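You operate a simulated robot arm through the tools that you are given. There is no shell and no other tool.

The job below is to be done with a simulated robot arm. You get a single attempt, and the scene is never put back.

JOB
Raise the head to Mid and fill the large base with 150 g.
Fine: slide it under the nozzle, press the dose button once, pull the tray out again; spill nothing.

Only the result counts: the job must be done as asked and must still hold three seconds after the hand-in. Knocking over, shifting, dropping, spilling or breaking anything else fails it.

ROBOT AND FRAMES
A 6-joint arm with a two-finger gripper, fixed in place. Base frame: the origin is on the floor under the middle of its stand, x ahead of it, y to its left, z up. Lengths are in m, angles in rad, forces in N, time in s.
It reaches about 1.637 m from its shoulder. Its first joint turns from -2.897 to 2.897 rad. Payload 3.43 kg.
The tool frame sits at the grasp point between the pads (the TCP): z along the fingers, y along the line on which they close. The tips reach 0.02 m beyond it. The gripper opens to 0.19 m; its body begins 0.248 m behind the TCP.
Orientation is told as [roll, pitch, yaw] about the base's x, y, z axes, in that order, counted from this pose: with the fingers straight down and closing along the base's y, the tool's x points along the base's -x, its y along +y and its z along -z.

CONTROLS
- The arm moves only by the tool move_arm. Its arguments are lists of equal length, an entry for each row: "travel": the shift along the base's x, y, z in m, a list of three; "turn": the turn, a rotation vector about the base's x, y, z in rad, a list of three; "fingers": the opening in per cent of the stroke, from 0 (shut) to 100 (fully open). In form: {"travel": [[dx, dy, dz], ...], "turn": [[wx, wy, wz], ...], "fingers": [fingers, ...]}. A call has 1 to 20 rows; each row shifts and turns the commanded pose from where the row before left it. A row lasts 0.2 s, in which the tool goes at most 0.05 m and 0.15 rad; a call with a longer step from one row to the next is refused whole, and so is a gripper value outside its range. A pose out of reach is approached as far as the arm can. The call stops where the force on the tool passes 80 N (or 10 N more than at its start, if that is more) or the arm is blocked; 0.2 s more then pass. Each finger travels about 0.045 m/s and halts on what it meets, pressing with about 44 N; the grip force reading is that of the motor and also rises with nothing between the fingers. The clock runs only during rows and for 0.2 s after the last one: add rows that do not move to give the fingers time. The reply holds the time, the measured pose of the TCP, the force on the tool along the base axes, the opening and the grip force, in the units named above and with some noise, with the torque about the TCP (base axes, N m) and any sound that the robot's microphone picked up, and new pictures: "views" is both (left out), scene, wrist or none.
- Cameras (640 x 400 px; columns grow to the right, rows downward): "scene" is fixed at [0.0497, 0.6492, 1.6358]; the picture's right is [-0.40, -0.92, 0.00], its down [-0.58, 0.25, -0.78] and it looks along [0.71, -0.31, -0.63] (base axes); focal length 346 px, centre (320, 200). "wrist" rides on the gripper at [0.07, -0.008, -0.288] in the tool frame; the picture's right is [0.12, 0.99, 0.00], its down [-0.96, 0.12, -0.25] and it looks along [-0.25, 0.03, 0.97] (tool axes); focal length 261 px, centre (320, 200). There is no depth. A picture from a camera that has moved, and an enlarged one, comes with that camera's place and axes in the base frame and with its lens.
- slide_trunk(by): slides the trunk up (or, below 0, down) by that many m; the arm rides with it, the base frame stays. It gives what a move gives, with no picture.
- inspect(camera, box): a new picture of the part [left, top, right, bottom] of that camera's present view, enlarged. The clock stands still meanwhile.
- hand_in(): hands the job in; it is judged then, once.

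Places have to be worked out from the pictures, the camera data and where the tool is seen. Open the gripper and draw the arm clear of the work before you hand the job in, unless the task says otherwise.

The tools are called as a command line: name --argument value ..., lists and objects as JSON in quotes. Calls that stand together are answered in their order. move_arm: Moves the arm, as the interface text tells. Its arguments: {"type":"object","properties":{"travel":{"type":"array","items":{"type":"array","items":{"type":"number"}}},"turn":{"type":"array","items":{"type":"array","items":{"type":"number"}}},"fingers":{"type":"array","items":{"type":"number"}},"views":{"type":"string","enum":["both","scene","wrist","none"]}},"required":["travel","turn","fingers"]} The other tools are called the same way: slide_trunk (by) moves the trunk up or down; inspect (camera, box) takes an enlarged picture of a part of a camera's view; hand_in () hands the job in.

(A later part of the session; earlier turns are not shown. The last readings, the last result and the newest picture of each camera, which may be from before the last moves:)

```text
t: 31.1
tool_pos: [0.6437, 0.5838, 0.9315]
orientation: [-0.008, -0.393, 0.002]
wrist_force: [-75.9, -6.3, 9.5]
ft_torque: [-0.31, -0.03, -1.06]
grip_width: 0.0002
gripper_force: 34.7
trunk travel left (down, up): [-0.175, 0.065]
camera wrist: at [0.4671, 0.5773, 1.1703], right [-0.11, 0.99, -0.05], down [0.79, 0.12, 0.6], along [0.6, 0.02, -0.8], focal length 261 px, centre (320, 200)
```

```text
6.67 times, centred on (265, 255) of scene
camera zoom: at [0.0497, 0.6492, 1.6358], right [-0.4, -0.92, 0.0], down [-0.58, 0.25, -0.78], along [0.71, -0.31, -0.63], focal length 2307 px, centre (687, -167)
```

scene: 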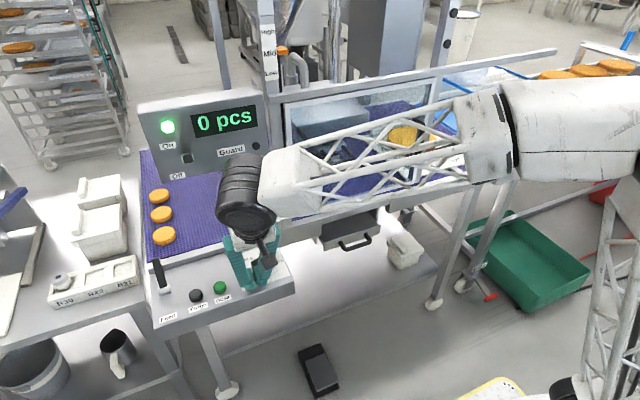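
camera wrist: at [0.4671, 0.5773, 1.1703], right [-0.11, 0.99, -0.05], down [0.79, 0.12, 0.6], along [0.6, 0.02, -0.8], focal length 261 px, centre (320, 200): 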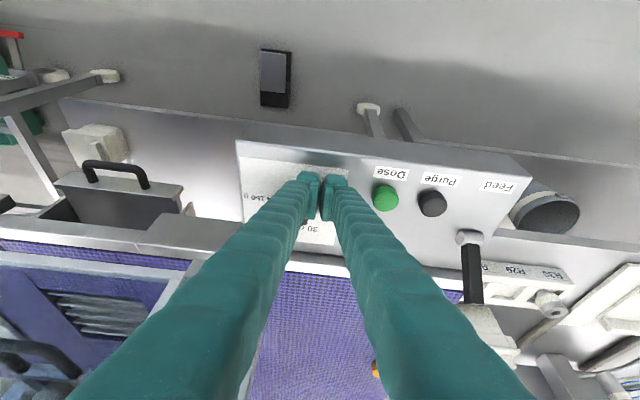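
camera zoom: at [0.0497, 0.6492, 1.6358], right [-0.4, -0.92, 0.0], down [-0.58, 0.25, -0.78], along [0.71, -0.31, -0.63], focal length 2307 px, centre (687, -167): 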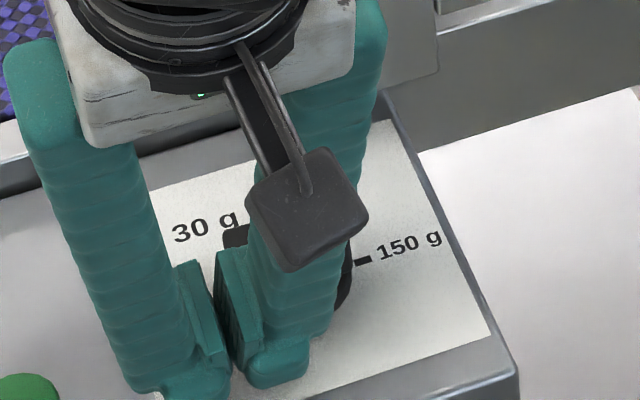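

Force is high (76 N), so the bar should be at the stop. I back straight off in −x, lift, shift away, and check whether the pointer stays on 150 g.

move_arm --travel '[[-0.004, 0, 0], [-0.008, 0, 0], [-0.02, 0, 0.01], [-0.02, 0, 0.04], [0, -0.045, 0.01], [0, -0.045, 0.01], [0, -0.045, 0.01], [0, -0.045, 0.01]]' --turn '[[0, 0, 0], [0, 0, 0], [0, 0, 0], [0, 0, 0], [0, 0, 0], [0, 0, 0], [0, 0, 0], [0, 0, 0]]' --fingers '[0, 0, 0, 0, 0, 0, 0, 0]' --views "wrist"

inspect --camera "wrist" --box '[340, 140, 480, 240]'

inspect --camera "scene" --box '[240, 243, 284, 275]'

```text
t: 32.9
tool_pos: [0.5968, 0.4033, 1.0206]
orientation: [-0.01, -0.393, 0.003]
wrist_force: [-0.1, 0.8, -0.5]
ft_torque: [-0.18, 0.0, -0.09]
grip_width: 0.0002
gripper_force: 34.5
trunk travel left (down, up): [-0.175, 0.065]
camera wrist: at [0.4212, 0.3959, 1.2583], right [-0.11, 0.99, -0.05], down [0.79, 0.12, 0.6], along [0.6, 0.02, -0.8], focal length 261 px, centre (320, 200)
```

wrist: 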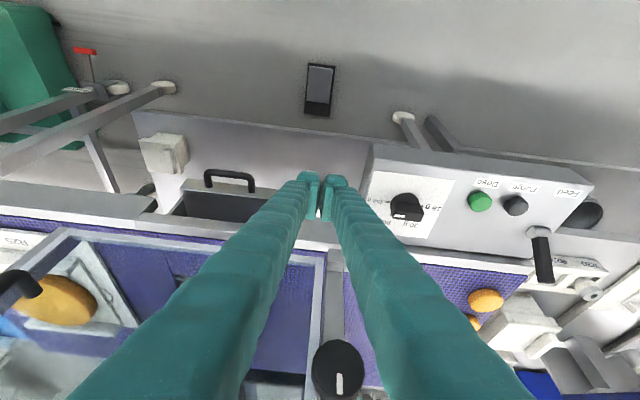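

```text
4.00 times, centred on (410, 190) of wrist
camera zoom: at [0.4212, 0.3959, 1.2583], right [-0.11, 0.99, -0.05], down [0.79, 0.12, 0.6], along [0.6, 0.02, -0.8], focal length 1043 px, centre (-40, 240)
```

zoom: 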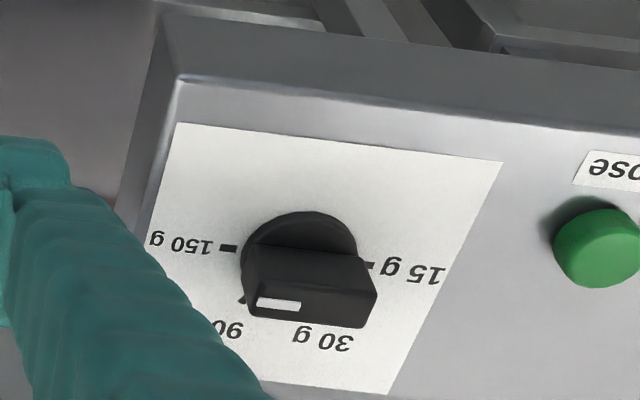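

```text
12.50 times, centred on (262, 259) of scene
camera zoom: at [0.0497, 0.6492, 1.6358], right [-0.4, -0.92, 0.0], down [-0.58, 0.25, -0.78], along [0.71, -0.31, -0.63], focal length 4325 px, centre (1045, -538)
```

zoom: 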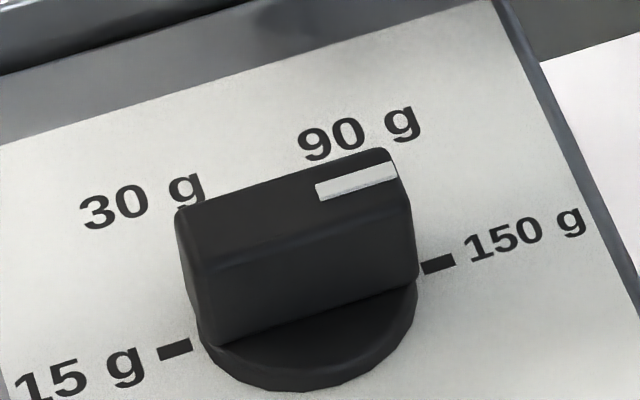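

The pointer is now exactly on 150 g and stays there. Next I move across to the tray handle with the gripper open, staying well in front of the door.

move_arm --travel '[[-0.002, -0.046, 0.006], [-0.002, -0.046, 0.006], [-0.002, -0.046, 0.006], [-0.002, -0.046, 0.006], [-0.002, -0.046, 0.006], [-0.002, -0.046, 0.006], [0, -0.046, 0.006], [0, -0.046, 0.006], [0, -0.046, 0.006], [0, -0.046, 0.006], [0, -0.046, 0.006], [0, -0.046, 0.006], [0, -0.046, 0.006], [0, -0.046, 0.006]]' --turn '[[0, 0, 0], [0, 0, 0], [0, 0, 0], [0, 0, 0], [0, 0, 0], [0, 0, 0], [0, 0, 0], [0, 0, 0], [0, 0, 0], [0, 0, 0], [0, 0, 0], [0, 0, 0], [0, 0, 0], [0, 0, 0]]' --fingers '[0, 0, 20, 40, 60, 80, 100, 100, 100, 100, 100, 100, 100, 100]'

inspect --camera "wrist" --box '[200, 130, 440, 280]'

inspect --camera "scene" --box '[380, 90, 540, 200]'

```text
t: 35.9
tool_pos: [0.5848, -0.2405, 1.1075]
orientation: [-0.009, -0.395, 0.003]
wrist_force: [-1.4, 0.5, 0.7]
ft_torque: [-0.13, -0.04, -0.04]
grip_width: 0.1901
gripper_force: 0.1
trunk travel left (down, up): [-0.175, 0.065]
camera wrist: at [0.4095, -0.2487, 1.3453], right [-0.11, 0.99, -0.05], down [0.79, 0.12, 0.6], along [0.6, 0.02, -0.8], focal length 261 px, centre (320, 200)
```

scene: 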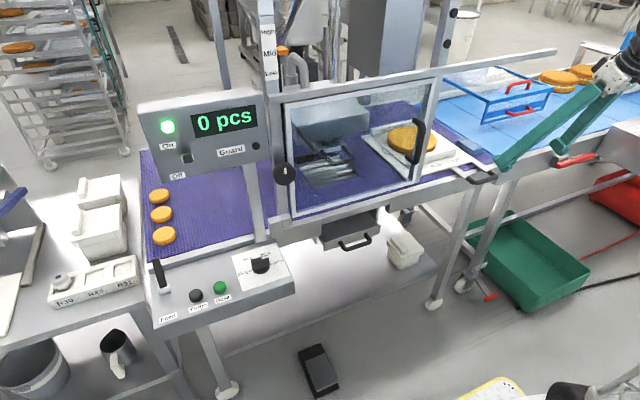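
wrist: 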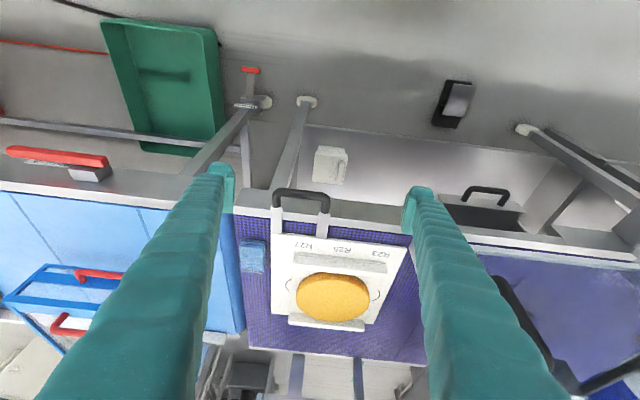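

```text
2.67 times, centred on (320, 205) of wrist
camera zoom: at [0.4095, -0.2487, 1.3453], right [-0.11, 0.99, -0.05], down [0.79, 0.12, 0.6], along [0.6, 0.02, -0.8], focal length 695 px, centre (320, 187)
```

zoom: 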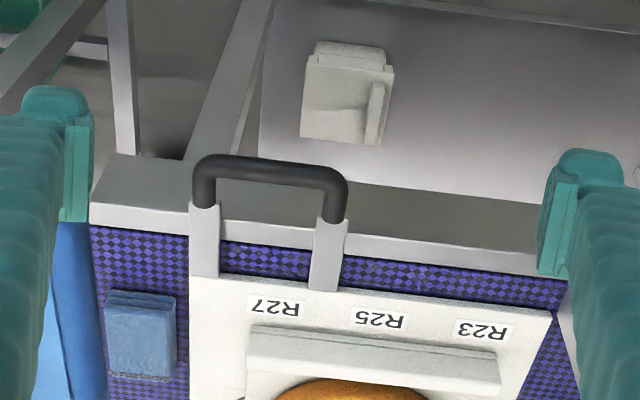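

```text
3.64 times, centred on (460, 145) of scene
camera zoom: at [0.0497, 0.6492, 1.6358], right [-0.4, -0.92, 0.0], down [-0.58, 0.25, -0.78], along [0.71, -0.31, -0.63], focal length 1258 px, centre (-189, 400)
```

zoom: 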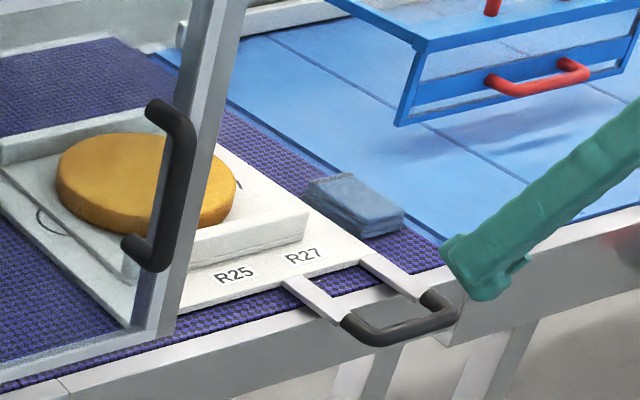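

The handle triangulates to y −0.325…−0.227, x≈0.72, z≈0.925, about 0.12 m wide outside, so the open gripper can straddle it. I descend along the tool axis and stop just above it to check.

move_arm --travel '[[0.033, -0.018, 0.001], [0.032, -0.018, 0.001], [0.0156, 0, -0.037], [0.0156, 0, -0.037], [0.0156, 0, -0.037]]' --turn '[[0, 0, 0], [0, 0, 0], [0, 0, 0], [0, 0, 0], [0, 0, 0]]' --fingers '[100, 100, 100, 100, 100]'

inspect --camera "wrist" --box '[200, 130, 440, 280]'

inspect --camera "scene" --box '[400, 90, 560, 200]'

```text
t: 37.1
tool_pos: [0.6964, -0.2744, 0.9976]
orientation: [-0.01, -0.395, 0.001]
wrist_force: [-0.7, -0.7, 0.6]
ft_torque: [-0.08, -0.06, -0.03]
grip_width: 0.1901
gripper_force: 0.0
trunk travel left (down, up): [-0.175, 0.065]
camera wrist: at [0.5205, -0.2817, 1.2347], right [-0.11, 0.99, -0.05], down [0.79, 0.12, 0.6], along [0.6, 0.02, -0.8], focal length 261 px, centre (320, 200)
```

scene: 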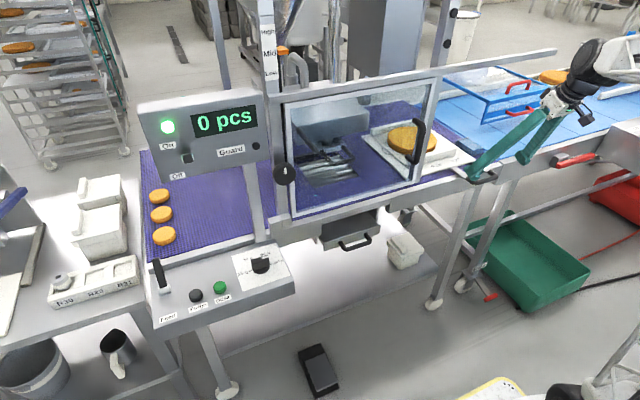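
wrist: 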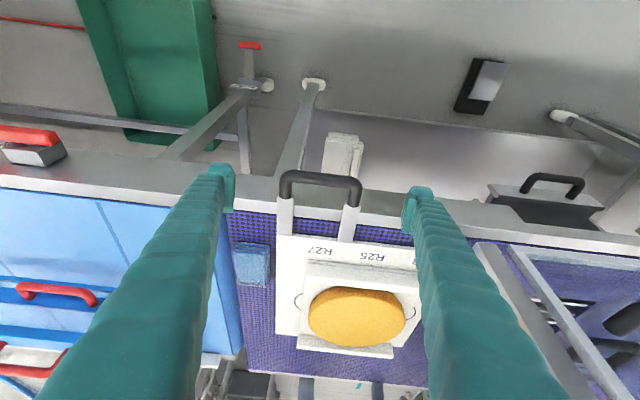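

```text
2.67 times, centred on (320, 205) of wrist
camera zoom: at [0.5205, -0.2817, 1.2347], right [-0.11, 0.99, -0.05], down [0.79, 0.12, 0.6], along [0.6, 0.02, -0.8], focal length 695 px, centre (320, 187)
```

zoom: 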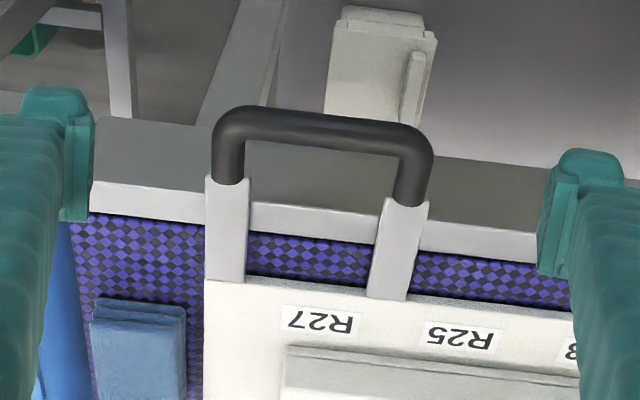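

```text
3.64 times, centred on (480, 145) of scene
camera zoom: at [0.0497, 0.6492, 1.6358], right [-0.4, -0.92, 0.0], down [-0.58, 0.25, -0.78], along [0.71, -0.31, -0.63], focal length 1258 px, centre (-262, 400)
```

zoom: 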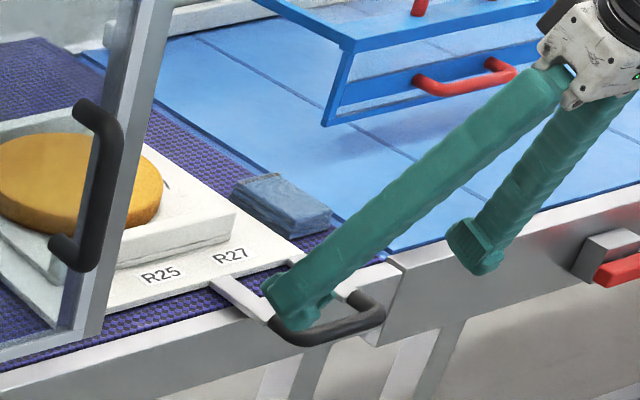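

The gripper is centred on the handle. I tilt a bit more (to about 0.65 rad) to keep the hand clear of the door handle later, lower so the pads flank the handle arms, and close.

move_arm --travel '[[0, 0, 0], [0, 0, 0], [0.0145, 0, -0.034], [0.0145, 0, -0.0335]]' --turn '[[0.005, -0.128, 0], [0.005, -0.128, 0], [0, 0, 0], [0, 0, 0]]' --fingers '[100, 100, 100, 100]'

inspect --camera "wrist" --box '[200, 130, 440, 280]'

inspect --camera "scene" --box '[420, 110, 540, 200]'

```text
t: 38.1
tool_pos: [0.7264, -0.2747, 0.9312]
orientation: [0.004, -0.651, -0.003]
wrist_force: [-0.7, 0.6, 1.3]
ft_torque: [-0.07, -0.01, -0.05]
grip_width: 0.19
gripper_force: 0.1
trunk travel left (down, up): [-0.175, 0.065]
camera wrist: at [0.495, -0.2843, 1.1163], right [-0.09, 0.99, -0.07], down [0.62, 0.11, 0.78], along [0.78, 0.03, -0.62], focal length 261 px, centre (320, 200)
```

scene: 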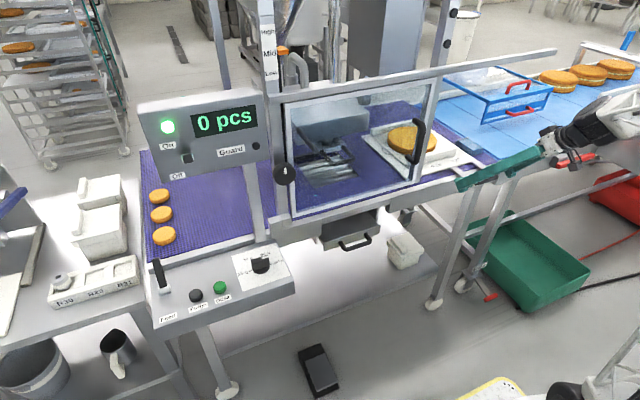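
wrist: 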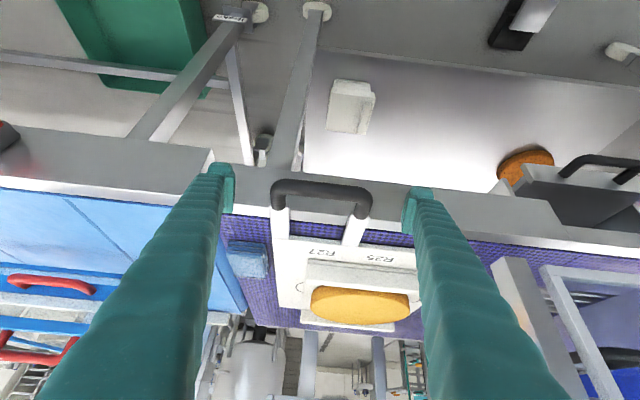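

```text
2.67 times, centred on (320, 205) of wrist
camera zoom: at [0.495, -0.2843, 1.1163], right [-0.09, 0.99, -0.07], down [0.62, 0.11, 0.78], along [0.78, 0.03, -0.62], focal length 695 px, centre (320, 187)
```

zoom: 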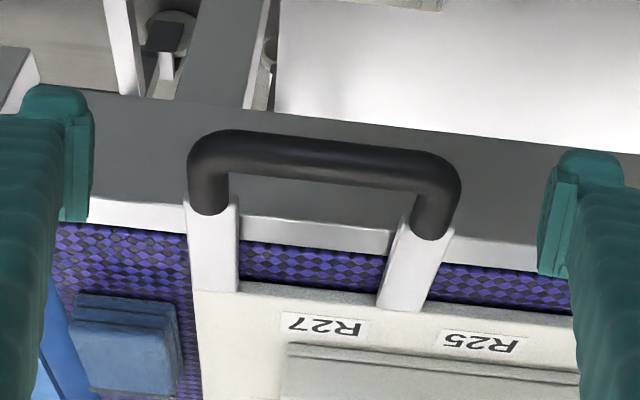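

```text
4.44 times, centred on (480, 155) of scene
camera zoom: at [0.0497, 0.6492, 1.6358], right [-0.4, -0.92, 0.0], down [-0.58, 0.25, -0.78], along [0.71, -0.31, -0.63], focal length 1538 px, centre (-391, 400)
```

zoom: 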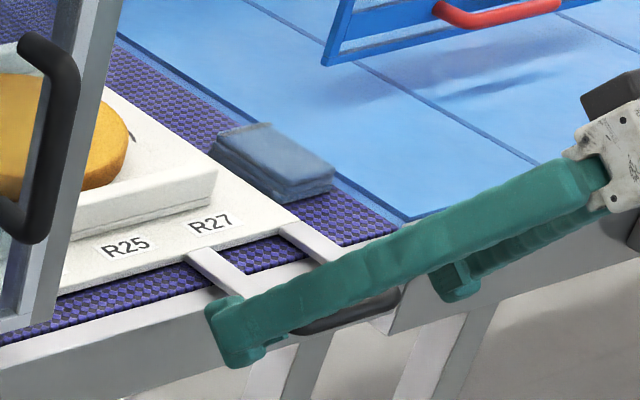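

The pads flank the handle arms well. I close the gripper on the handle.

move_arm --travel '[[0.003, 0, 0.001], [0, 0, 0], [0, 0, 0], [0, 0, 0], [0, 0, 0], [0, 0, 0], [0, 0, 0]]' --turn '[[0, 0, 0], [0, 0, 0], [0, 0, 0], [0, 0, 0], [0, 0, 0], [0, 0, 0], [0, 0, 0]]' --fingers '[90, 80, 70, 60, 50, 45, 45]'

inspect --camera "wrist" --box '[200, 130, 440, 280]'

```text
t: 39.7
tool_pos: [0.7284, -0.2722, 0.931]
orientation: [0.006, -0.65, -0.003]
wrist_force: [2.2, 25.5, 4.7]
ft_torque: [0.42, -0.05, 0.52]
grip_width: 0.1156
gripper_force: 45.1
trunk travel left (down, up): [-0.175, 0.065]
camera wrist: at [0.4978, -0.2831, 1.1171], right [-0.09, 0.99, -0.07], down [0.62, 0.11, 0.78], along [0.78, 0.03, -0.62], focal length 261 px, centre (320, 200)
```

scene: 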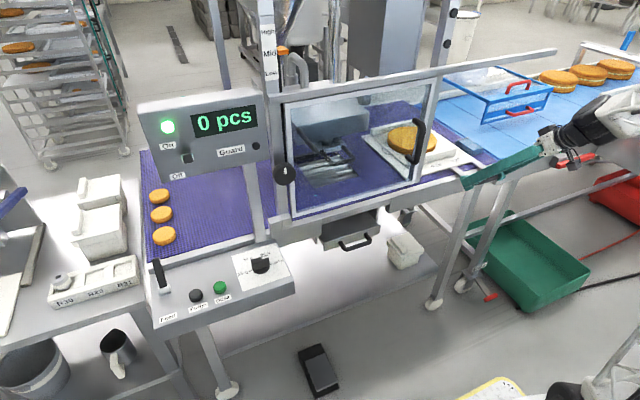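
wrist: 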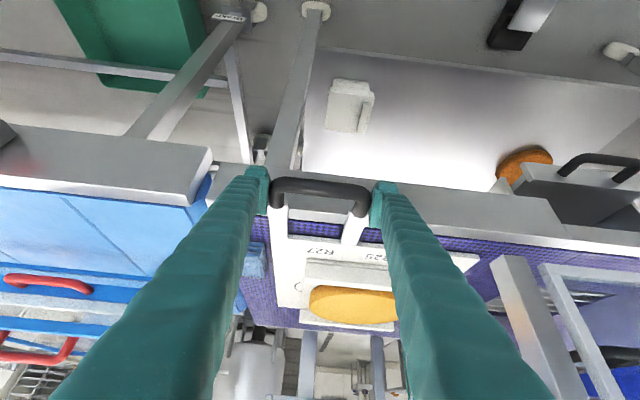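

```text
2.67 times, centred on (320, 205) of wrist
camera zoom: at [0.4978, -0.2831, 1.1171], right [-0.09, 0.99, -0.07], down [0.62, 0.11, 0.78], along [0.78, 0.03, -0.62], focal length 695 px, centre (320, 187)
```

zoom: 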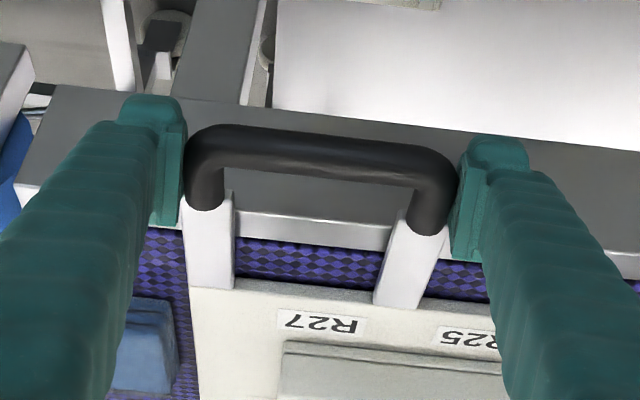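

The handle is gripped at 0.116 m. I slide the tray a few centimetres toward +y and check that it moves straight.

move_arm --travel '[[0, 0.01, 0], [0, 0.015, 0], [0, 0.02, 0], [0, 0.02, 0]]' --turn '[[0, 0, 0], [0, 0, 0], [0, 0, 0], [0, 0, 0]]' --fingers '[45, 45, 45, 45]'

inspect --camera "wrist" --box '[200, 130, 440, 280]'

inspect --camera "scene" --box '[340, 90, 500, 200]'

```text
t: 40.7
tool_pos: [0.7279, -0.2089, 0.9324]
orientation: [0.004, -0.648, -0.004]
wrist_force: [-6.3, 1.6, 6.9]
ft_torque: [1.13, 0.13, 1.09]
grip_width: 0.1156
gripper_force: 45.3
trunk travel left (down, up): [-0.175, 0.065]
camera wrist: at [0.497, -0.2199, 1.1174], right [-0.09, 0.99, -0.07], down [0.62, 0.11, 0.78], along [0.78, 0.03, -0.62], focal length 261 px, centre (320, 200)
```

scene: 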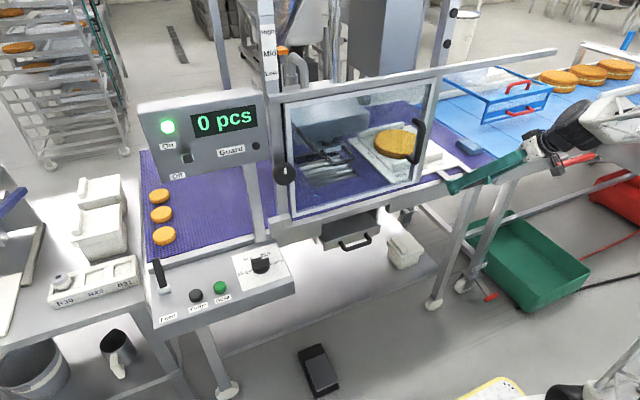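
wrist: 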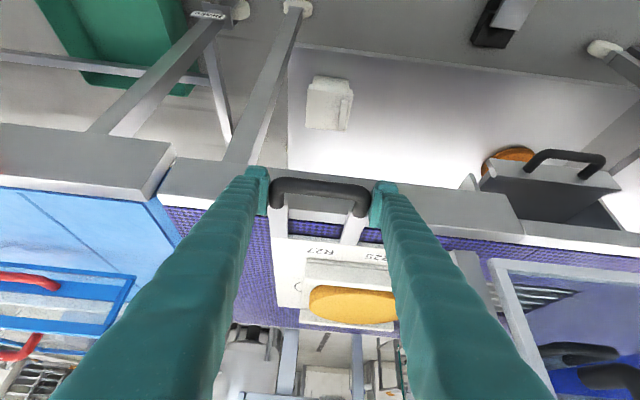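

```text
2.67 times, centred on (320, 205) of wrist
camera zoom: at [0.497, -0.2199, 1.1174], right [-0.09, 0.99, -0.07], down [0.62, 0.11, 0.78], along [0.78, 0.03, -0.62], focal length 695 px, centre (320, 187)
```

zoom: 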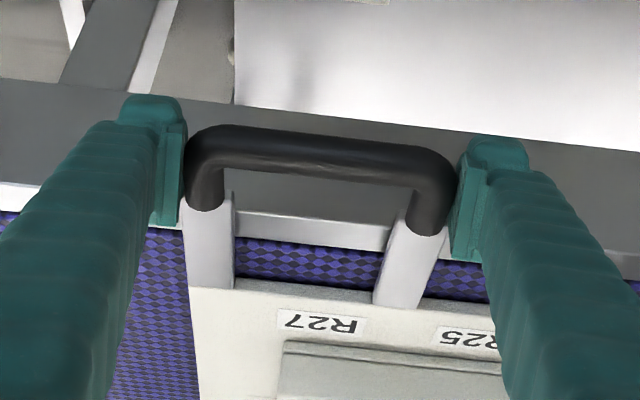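

```text
3.64 times, centred on (420, 145) of scene
camera zoom: at [0.0497, 0.6492, 1.6358], right [-0.4, -0.92, 0.0], down [-0.58, 0.25, -0.78], along [0.71, -0.31, -0.63], focal length 1258 px, centre (-44, 400)
```

zoom: 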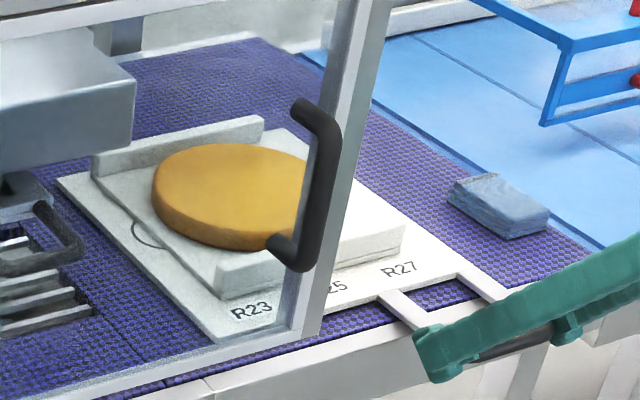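

The tray slides straight with low force. I continue in moderate steps, watching the clearance to the door handle and the nozzle.

move_arm --travel '[[0, 0.02, 0], [0, 0.02, 0], [0, 0.02, 0], [0, 0.02, 0], [0, 0.02, 0], [0, 0.02, 0]]' --turn '[[0, 0, 0], [0, 0, 0], [0, 0, 0], [0, 0, 0], [0, 0, 0], [0, 0, 0]]' --fingers '[45, 45, 45, 45, 45, 45]'

inspect --camera "scene" --box '[290, 90, 480, 220]'

inspect --camera "wrist" --box '[240, 150, 640, 400]'

```text
t: 42.1
tool_pos: [0.7277, -0.0872, 0.9309]
orientation: [0.005, -0.649, -0.003]
wrist_force: [-6.4, -0.9, 15.2]
ft_torque: [1.25, -0.1, 0.11]
grip_width: 0.1156
gripper_force: 45.3
trunk travel left (down, up): [-0.175, 0.065]
camera wrist: at [0.4974, -0.0974, 1.117], right [-0.09, 0.99, -0.07], down [0.62, 0.11, 0.78], along [0.78, 0.03, -0.62], focal length 261 px, centre (320, 200)
```

scene: 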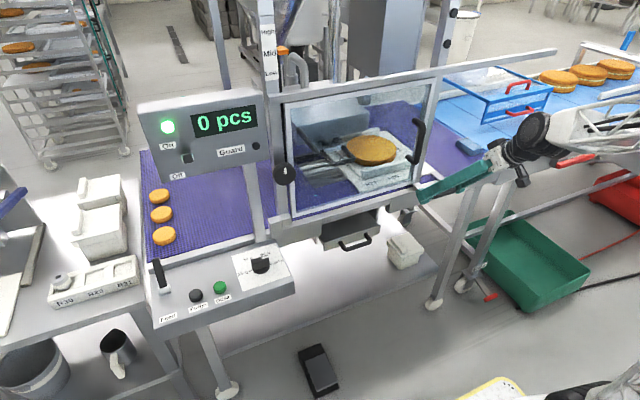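
wrist: 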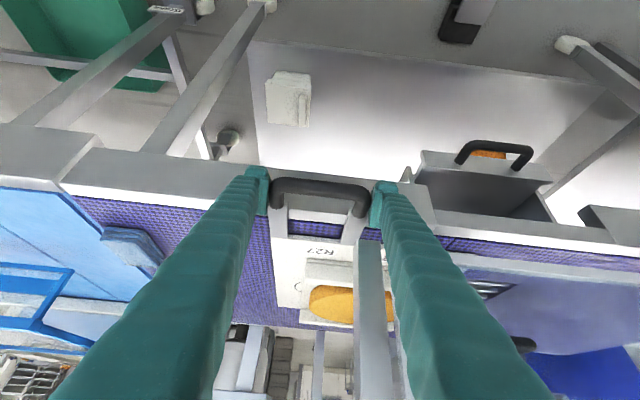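

```text
3.08 times, centred on (385, 155) of scene
camera zoom: at [0.0497, 0.6492, 1.6358], right [-0.4, -0.92, 0.0], down [-0.58, 0.25, -0.78], along [0.71, -0.31, -0.63], focal length 1065 px, centre (120, 338)
```

zoom: 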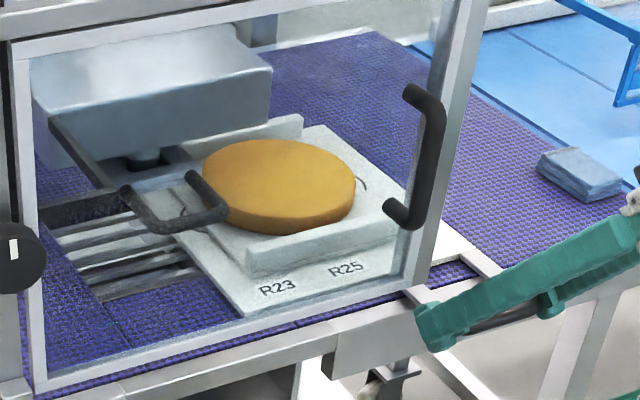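

```text
1.60 times, centred on (440, 275) of wrist
camera zoom: at [0.4974, -0.0974, 1.117], right [-0.09, 0.99, -0.07], down [0.62, 0.11, 0.78], along [0.78, 0.03, -0.62], focal length 417 px, centre (128, 80)
```

zoom: 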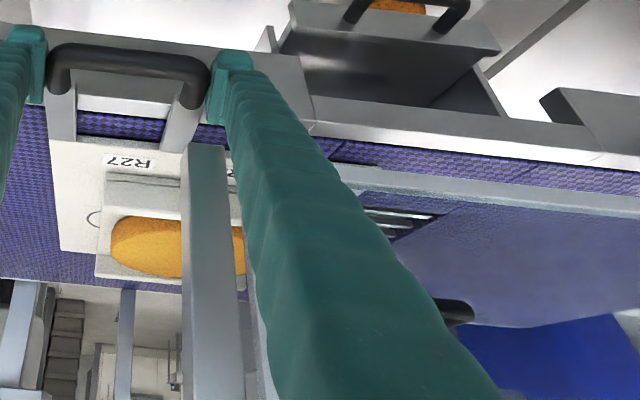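

Still straight, and the base passes below the nozzle plate. By two-view triangulation the base centre is now near y≈0.02 and the nozzle is at y≈0.20, so about 0.176 m remains; I continue.

move_arm --travel '[[0, 0.02, 0], [0, 0.02, 0], [0, 0.02, 0], [0, 0.02, 0], [0, 0.02, 0], [0, 0.02, 0]]' --turn '[[0, 0, 0], [0, 0, 0], [0, 0, 0], [0, 0, 0], [0, 0, 0], [0, 0, 0]]' --fingers '[45, 45, 45, 45, 45, 45]'

inspect --camera "scene" --box '[280, 90, 440, 200]'

inspect --camera "wrist" --box '[200, 130, 440, 280]'

```text
t: 43.5
tool_pos: [0.7274, 0.0308, 0.9319]
orientation: [0.004, -0.648, -0.006]
wrist_force: [3.3, 0.5, -11.0]
ft_torque: [1.44, 0.18, -0.11]
grip_width: 0.1156
gripper_force: 45.4
trunk travel left (down, up): [-0.175, 0.065]
camera wrist: at [0.4977, 0.0201, 1.1178], right [-0.09, 0.99, -0.07], down [0.62, 0.11, 0.78], along [0.78, 0.03, -0.62], focal length 261 px, centre (320, 200)
```

scene: 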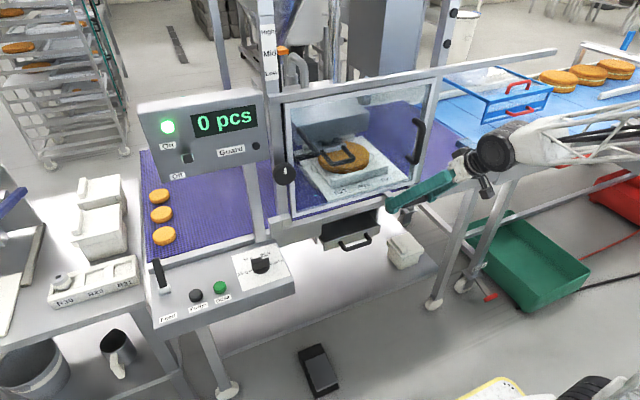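
wrist: 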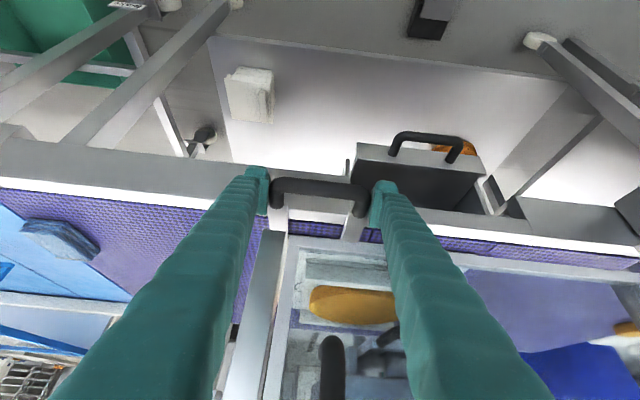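

```text
3.64 times, centred on (360, 145) of scene
camera zoom: at [0.0497, 0.6492, 1.6358], right [-0.4, -0.92, 0.0], down [-0.58, 0.25, -0.78], along [0.71, -0.31, -0.63], focal length 1258 px, centre (174, 400)
```

zoom: 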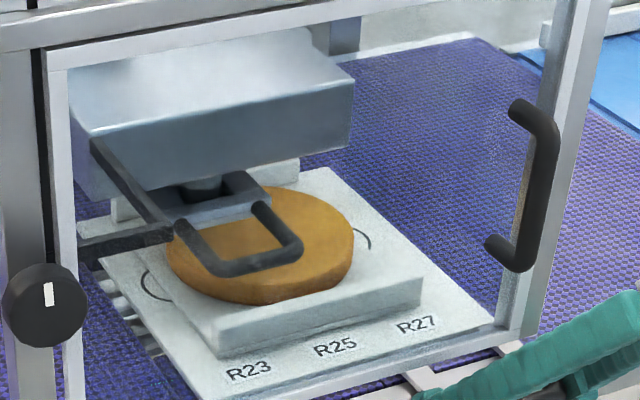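

```text
2.67 times, centred on (320, 205) of wrist
camera zoom: at [0.4977, 0.0201, 1.1178], right [-0.09, 0.99, -0.07], down [0.62, 0.11, 0.78], along [0.78, 0.03, -0.62], focal length 695 px, centre (320, 187)
```

zoom: 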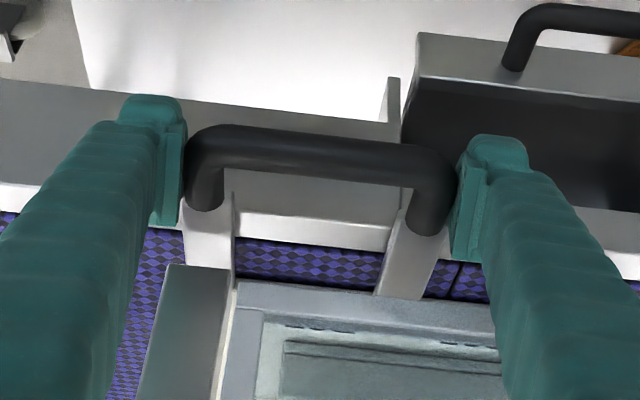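

The base is nearly under the nozzle: its centre is at y≈0.139 and the nozzle at y≈0.195. I advance another 0.05 m gently.

move_arm --travel '[[0, 0.015, 0], [0, 0.015, 0], [0, 0.01, 0], [0, 0.01, 0]]' --turn '[[0, 0, 0], [0, 0, 0], [0, 0, 0], [0, 0, 0]]' --fingers '[45, 45, 45, 45]'

inspect --camera "scene" --box '[280, 90, 440, 200]'

inspect --camera "wrist" --box '[230, 220, 470, 400]'

```text
t: 44.5
tool_pos: [0.7277, 0.0805, 0.9319]
orientation: [0.006, -0.651, -0.004]
wrist_force: [-1.8, 1.0, 5.3]
ft_torque: [-0.32, 0.01, -0.66]
grip_width: 0.1158
gripper_force: 45.2
trunk travel left (down, up): [-0.175, 0.065]
camera wrist: at [0.4969, 0.0705, 1.1171], right [-0.09, 0.99, -0.07], down [0.62, 0.11, 0.78], along [0.78, 0.03, -0.62], focal length 261 px, centre (320, 200)
```

scene: 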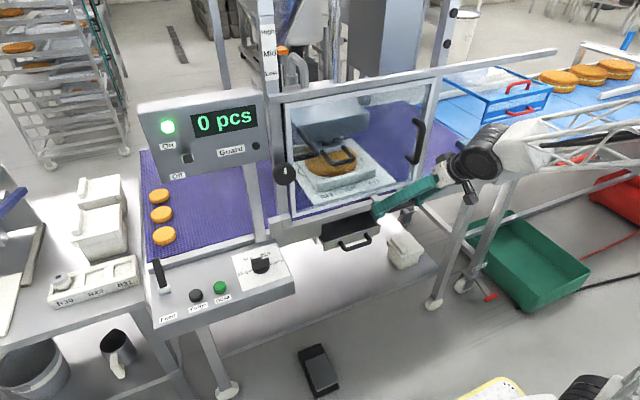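
wrist: 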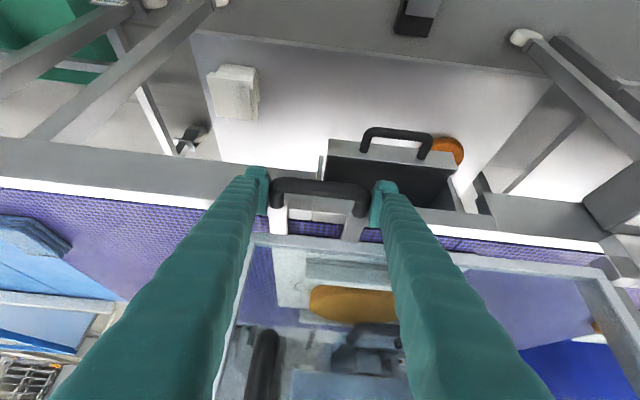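

```text
3.64 times, centred on (360, 145) of scene
camera zoom: at [0.0497, 0.6492, 1.6358], right [-0.4, -0.92, 0.0], down [-0.58, 0.25, -0.78], along [0.71, -0.31, -0.63], focal length 1258 px, centre (174, 400)
```

zoom: 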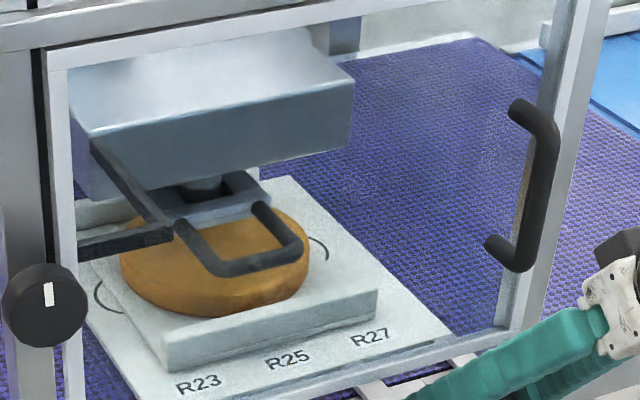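

```text
2.22 times, centred on (350, 310) of wrist
camera zoom: at [0.4969, 0.0705, 1.1171], right [-0.09, 0.99, -0.07], down [0.62, 0.11, 0.78], along [0.78, 0.03, -0.62], focal length 579 px, centre (253, -44)
```

zoom: 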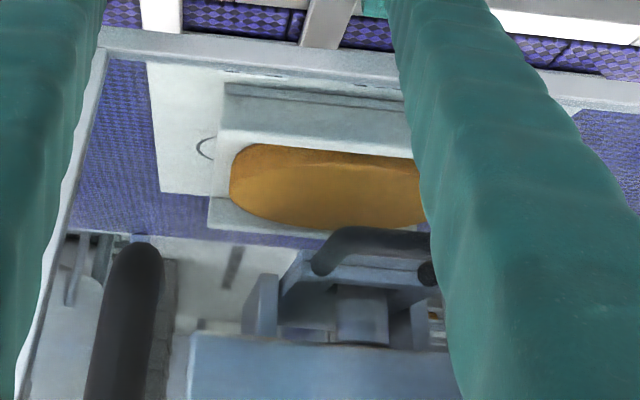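

The nozzle triangulates to y≈0.1995 and the base centre is now at about 0.186. I make a final 13 mm advance.

move_arm --travel '[[0, 0.007, 0], [0, 0.006, 0], [0, 0, 0]]' --turn '[[0, 0, 0], [0, 0, 0], [0, 0, 0]]' --fingers '[45, 45, 45]'

inspect --camera "scene" --box '[280, 90, 440, 200]'

inspect --camera "wrist" --box '[230, 220, 470, 400]'

```text
t: 45.3
tool_pos: [0.7286, 0.0948, 0.9322]
orientation: [0.003, -0.651, -0.006]
wrist_force: [-5.9, 2.4, 7.4]
ft_torque: [0.23, -0.02, -0.74]
grip_width: 0.1157
gripper_force: 44.8
trunk travel left (down, up): [-0.175, 0.065]
camera wrist: at [0.497, 0.0849, 1.1172], right [-0.09, 0.99, -0.07], down [0.62, 0.11, 0.78], along [0.78, 0.03, -0.62], focal length 261 px, centre (320, 200)
```

scene: 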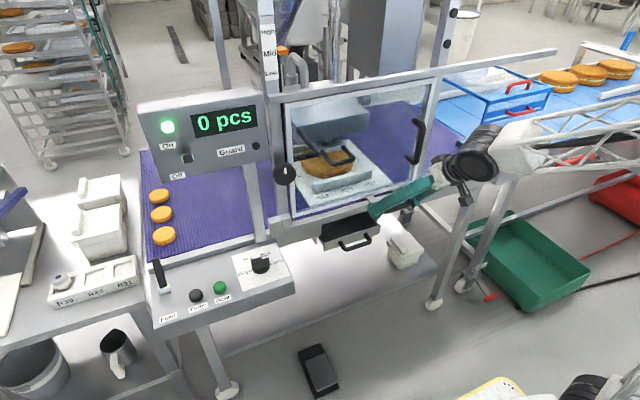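
wrist: 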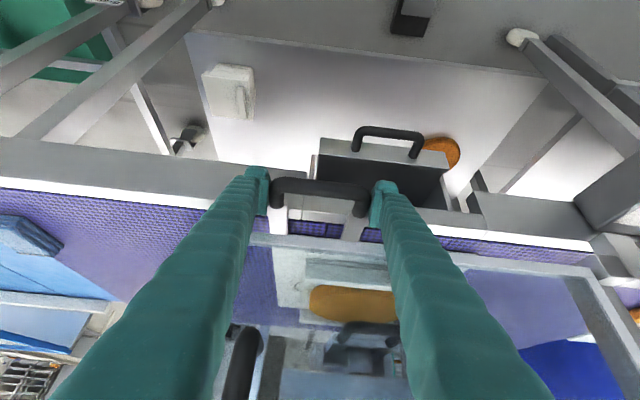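

```text
3.64 times, centred on (360, 145) of scene
camera zoom: at [0.0497, 0.6492, 1.6358], right [-0.4, -0.92, 0.0], down [-0.58, 0.25, -0.78], along [0.71, -0.31, -0.63], focal length 1258 px, centre (174, 400)
```

zoom: 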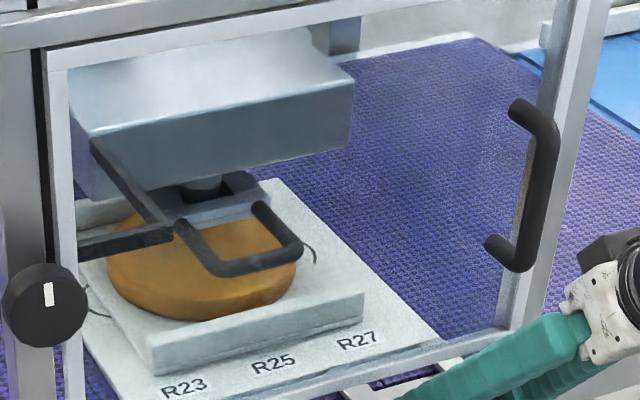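

```text
2.22 times, centred on (350, 310) of wrist
camera zoom: at [0.497, 0.0849, 1.1172], right [-0.09, 0.99, -0.07], down [0.62, 0.11, 0.78], along [0.78, 0.03, -0.62], focal length 579 px, centre (253, -44)
```

zoom: 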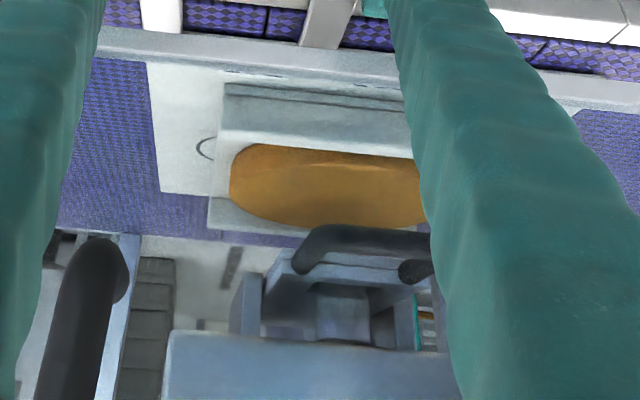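

The base and nozzle centres agree at y≈0.195–0.20 and x≈1.015. I release the handle, withdraw straight back, and check that the tray stays put.

move_arm --travel '[[0, 0, 0], [0, 0, 0], [0, 0, 0], [0, 0, 0], [-0.02, 0, 0.008], [-0.035, 0, 0.015], [-0.04, 0, 0.02], [-0.04, 0, 0.02]]' --turn '[[0, 0, 0], [0, 0, 0], [0, 0, 0], [0, 0, 0], [0, 0, 0], [0, 0, 0], [0, 0, 0], [0, 0, 0]]' --fingers '[63, 70, 80, 80, 80, 80, 80, 80]'

inspect --camera "scene" --box '[280, 90, 440, 220]'

inspect --camera "wrist" --box '[200, 130, 440, 330]'

```text
t: 47.1
tool_pos: [0.5918, 0.0904, 0.9928]
orientation: [0.003, -0.647, -0.003]
wrist_force: [0.8, 1.1, -0.5]
ft_torque: [-0.08, 0.11, -0.12]
grip_width: 0.1518
gripper_force: 0.0
trunk travel left (down, up): [-0.175, 0.065]
camera wrist: at [0.3609, 0.0808, 1.1791], right [-0.09, 0.99, -0.07], down [0.62, 0.11, 0.78], along [0.78, 0.03, -0.62], focal length 261 px, centre (320, 200)
```

scene: 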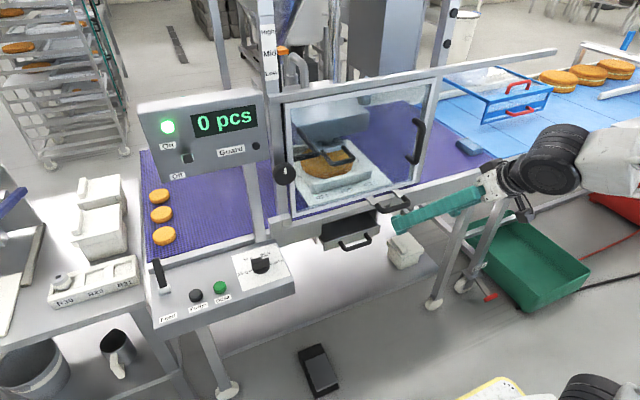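
wrist: 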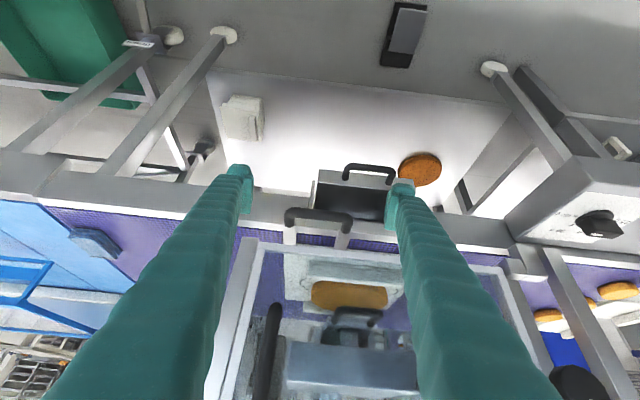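

```text
3.08 times, centred on (360, 155) of scene
camera zoom: at [0.0497, 0.6492, 1.6358], right [-0.4, -0.92, 0.0], down [-0.58, 0.25, -0.78], along [0.71, -0.31, -0.63], focal length 1065 px, centre (197, 338)
```

zoom: 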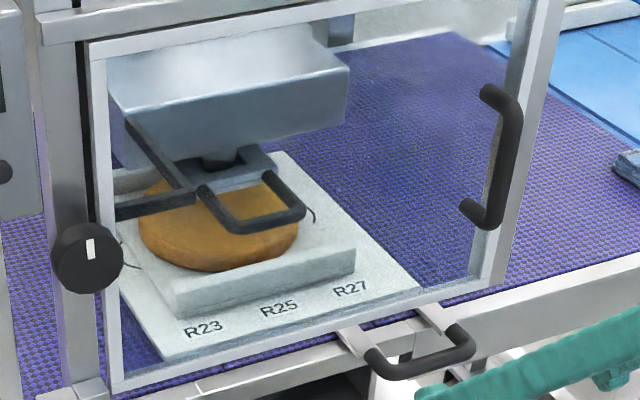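

```text
2.00 times, centred on (320, 230) of wrist
camera zoom: at [0.3609, 0.0808, 1.1791], right [-0.09, 0.99, -0.07], down [0.62, 0.11, 0.78], along [0.78, 0.03, -0.62], focal length 521 px, centre (320, 140)
```

zoom: 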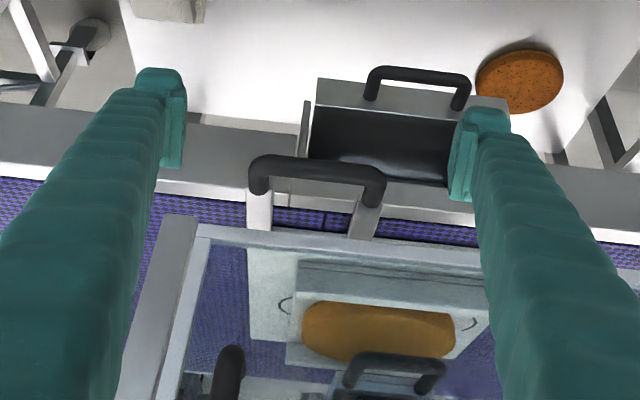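

The tray sits centred under the nozzle and did not move on release. I now close the gripper and travel in front of the machine to above the Dose button at about (0.648, 0.662).

move_arm --travel '[[-0.005, 0.04, 0.005], [0, 0.047, 0.005], [0, 0.047, 0.005], [0, 0.047, 0.005], [0, 0.047, 0.005], [0, 0.047, 0.005], [0, 0.047, 0.005], [0, 0.047, 0.005], [0, 0.047, 0.005], [0, 0.047, 0.005], [0, 0.047, 0.005], [0, 0.047, 0.005], [0.01, 0.009, 0]]' --turn '[[0, 0.02, 0], [0, 0.02, 0], [0, 0.02, 0], [0, 0.02, 0], [0, 0.02, 0], [0, 0.02, 0], [0, 0.02, 0], [0, 0.02, 0], [0, 0.02, 0], [0, 0.02, 0], [0, 0.02, 0], [0, 0.02, 0], [0, 0.007, 0]]' --fingers '[70, 60, 50, 40, 30, 20, 10, 0, 0, 0, 0, 0, 0]'

inspect --camera "wrist" --box '[240, 120, 400, 220]'

inspect --camera "scene" --box '[150, 220, 310, 320]'

```text
t: 49.9
tool_pos: [0.5972, 0.6579, 1.052]
orientation: [0.0, -0.402, -0.002]
wrist_force: [-0.4, 0.1, 0.5]
ft_torque: [0.03, -0.03, -0.01]
grip_width: 0.0
gripper_force: 34.2
trunk travel left (down, up): [-0.175, 0.065]
camera wrist: at [0.4194, 0.6483, 1.2885], right [-0.11, 0.99, -0.04], down [0.79, 0.11, 0.6], along [0.6, 0.03, -0.8], focal length 261 px, centre (320, 200)
```

scene: 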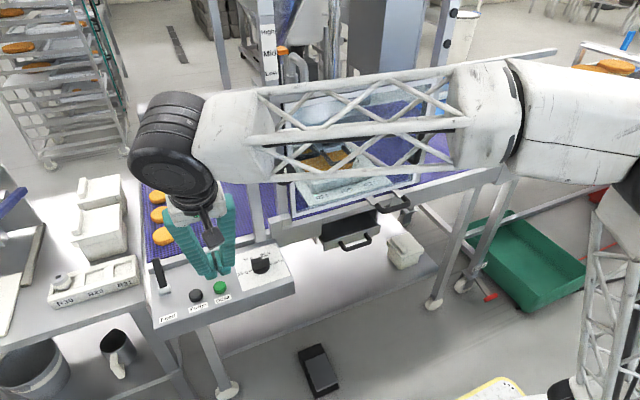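
wrist: 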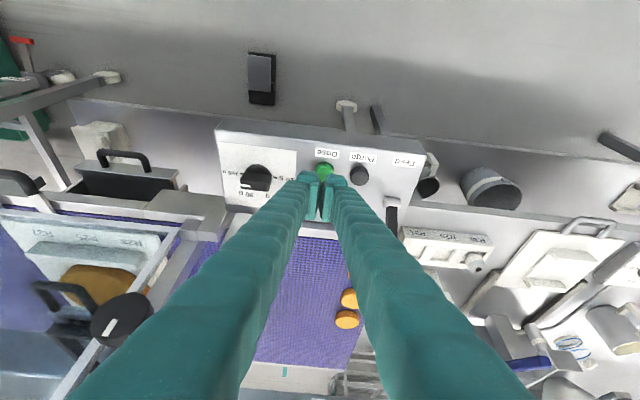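

```text
4.00 times, centred on (320, 170) of wrist
camera zoom: at [0.4194, 0.6483, 1.2885], right [-0.11, 0.99, -0.04], down [0.79, 0.11, 0.6], along [0.6, 0.03, -0.8], focal length 1043 px, centre (320, 320)
```

zoom: 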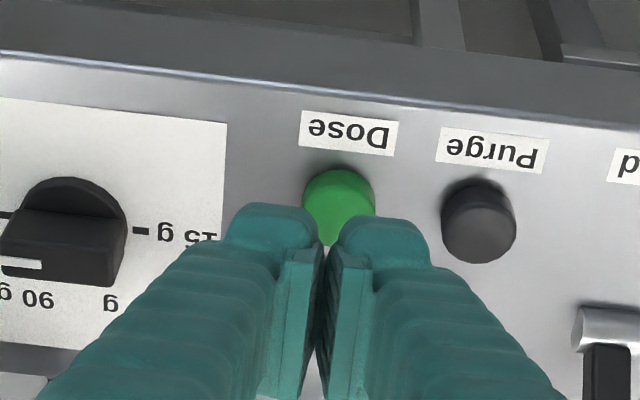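

```text
4.00 times, centred on (230, 270) of scene
camera zoom: at [0.0497, 0.6492, 1.6358], right [-0.4, -0.92, 0.0], down [-0.58, 0.25, -0.78], along [0.71, -0.31, -0.63], focal length 1384 px, centre (680, -80)
```

zoom: 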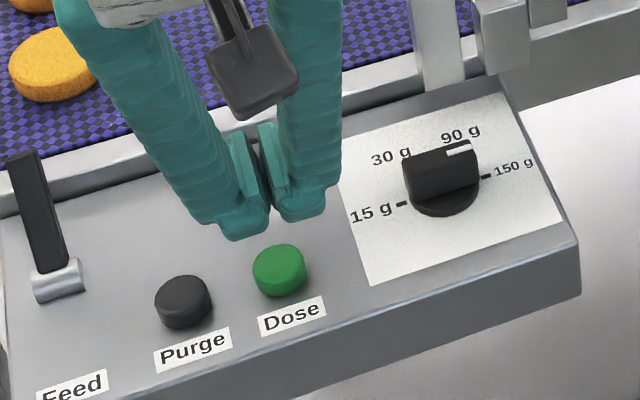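

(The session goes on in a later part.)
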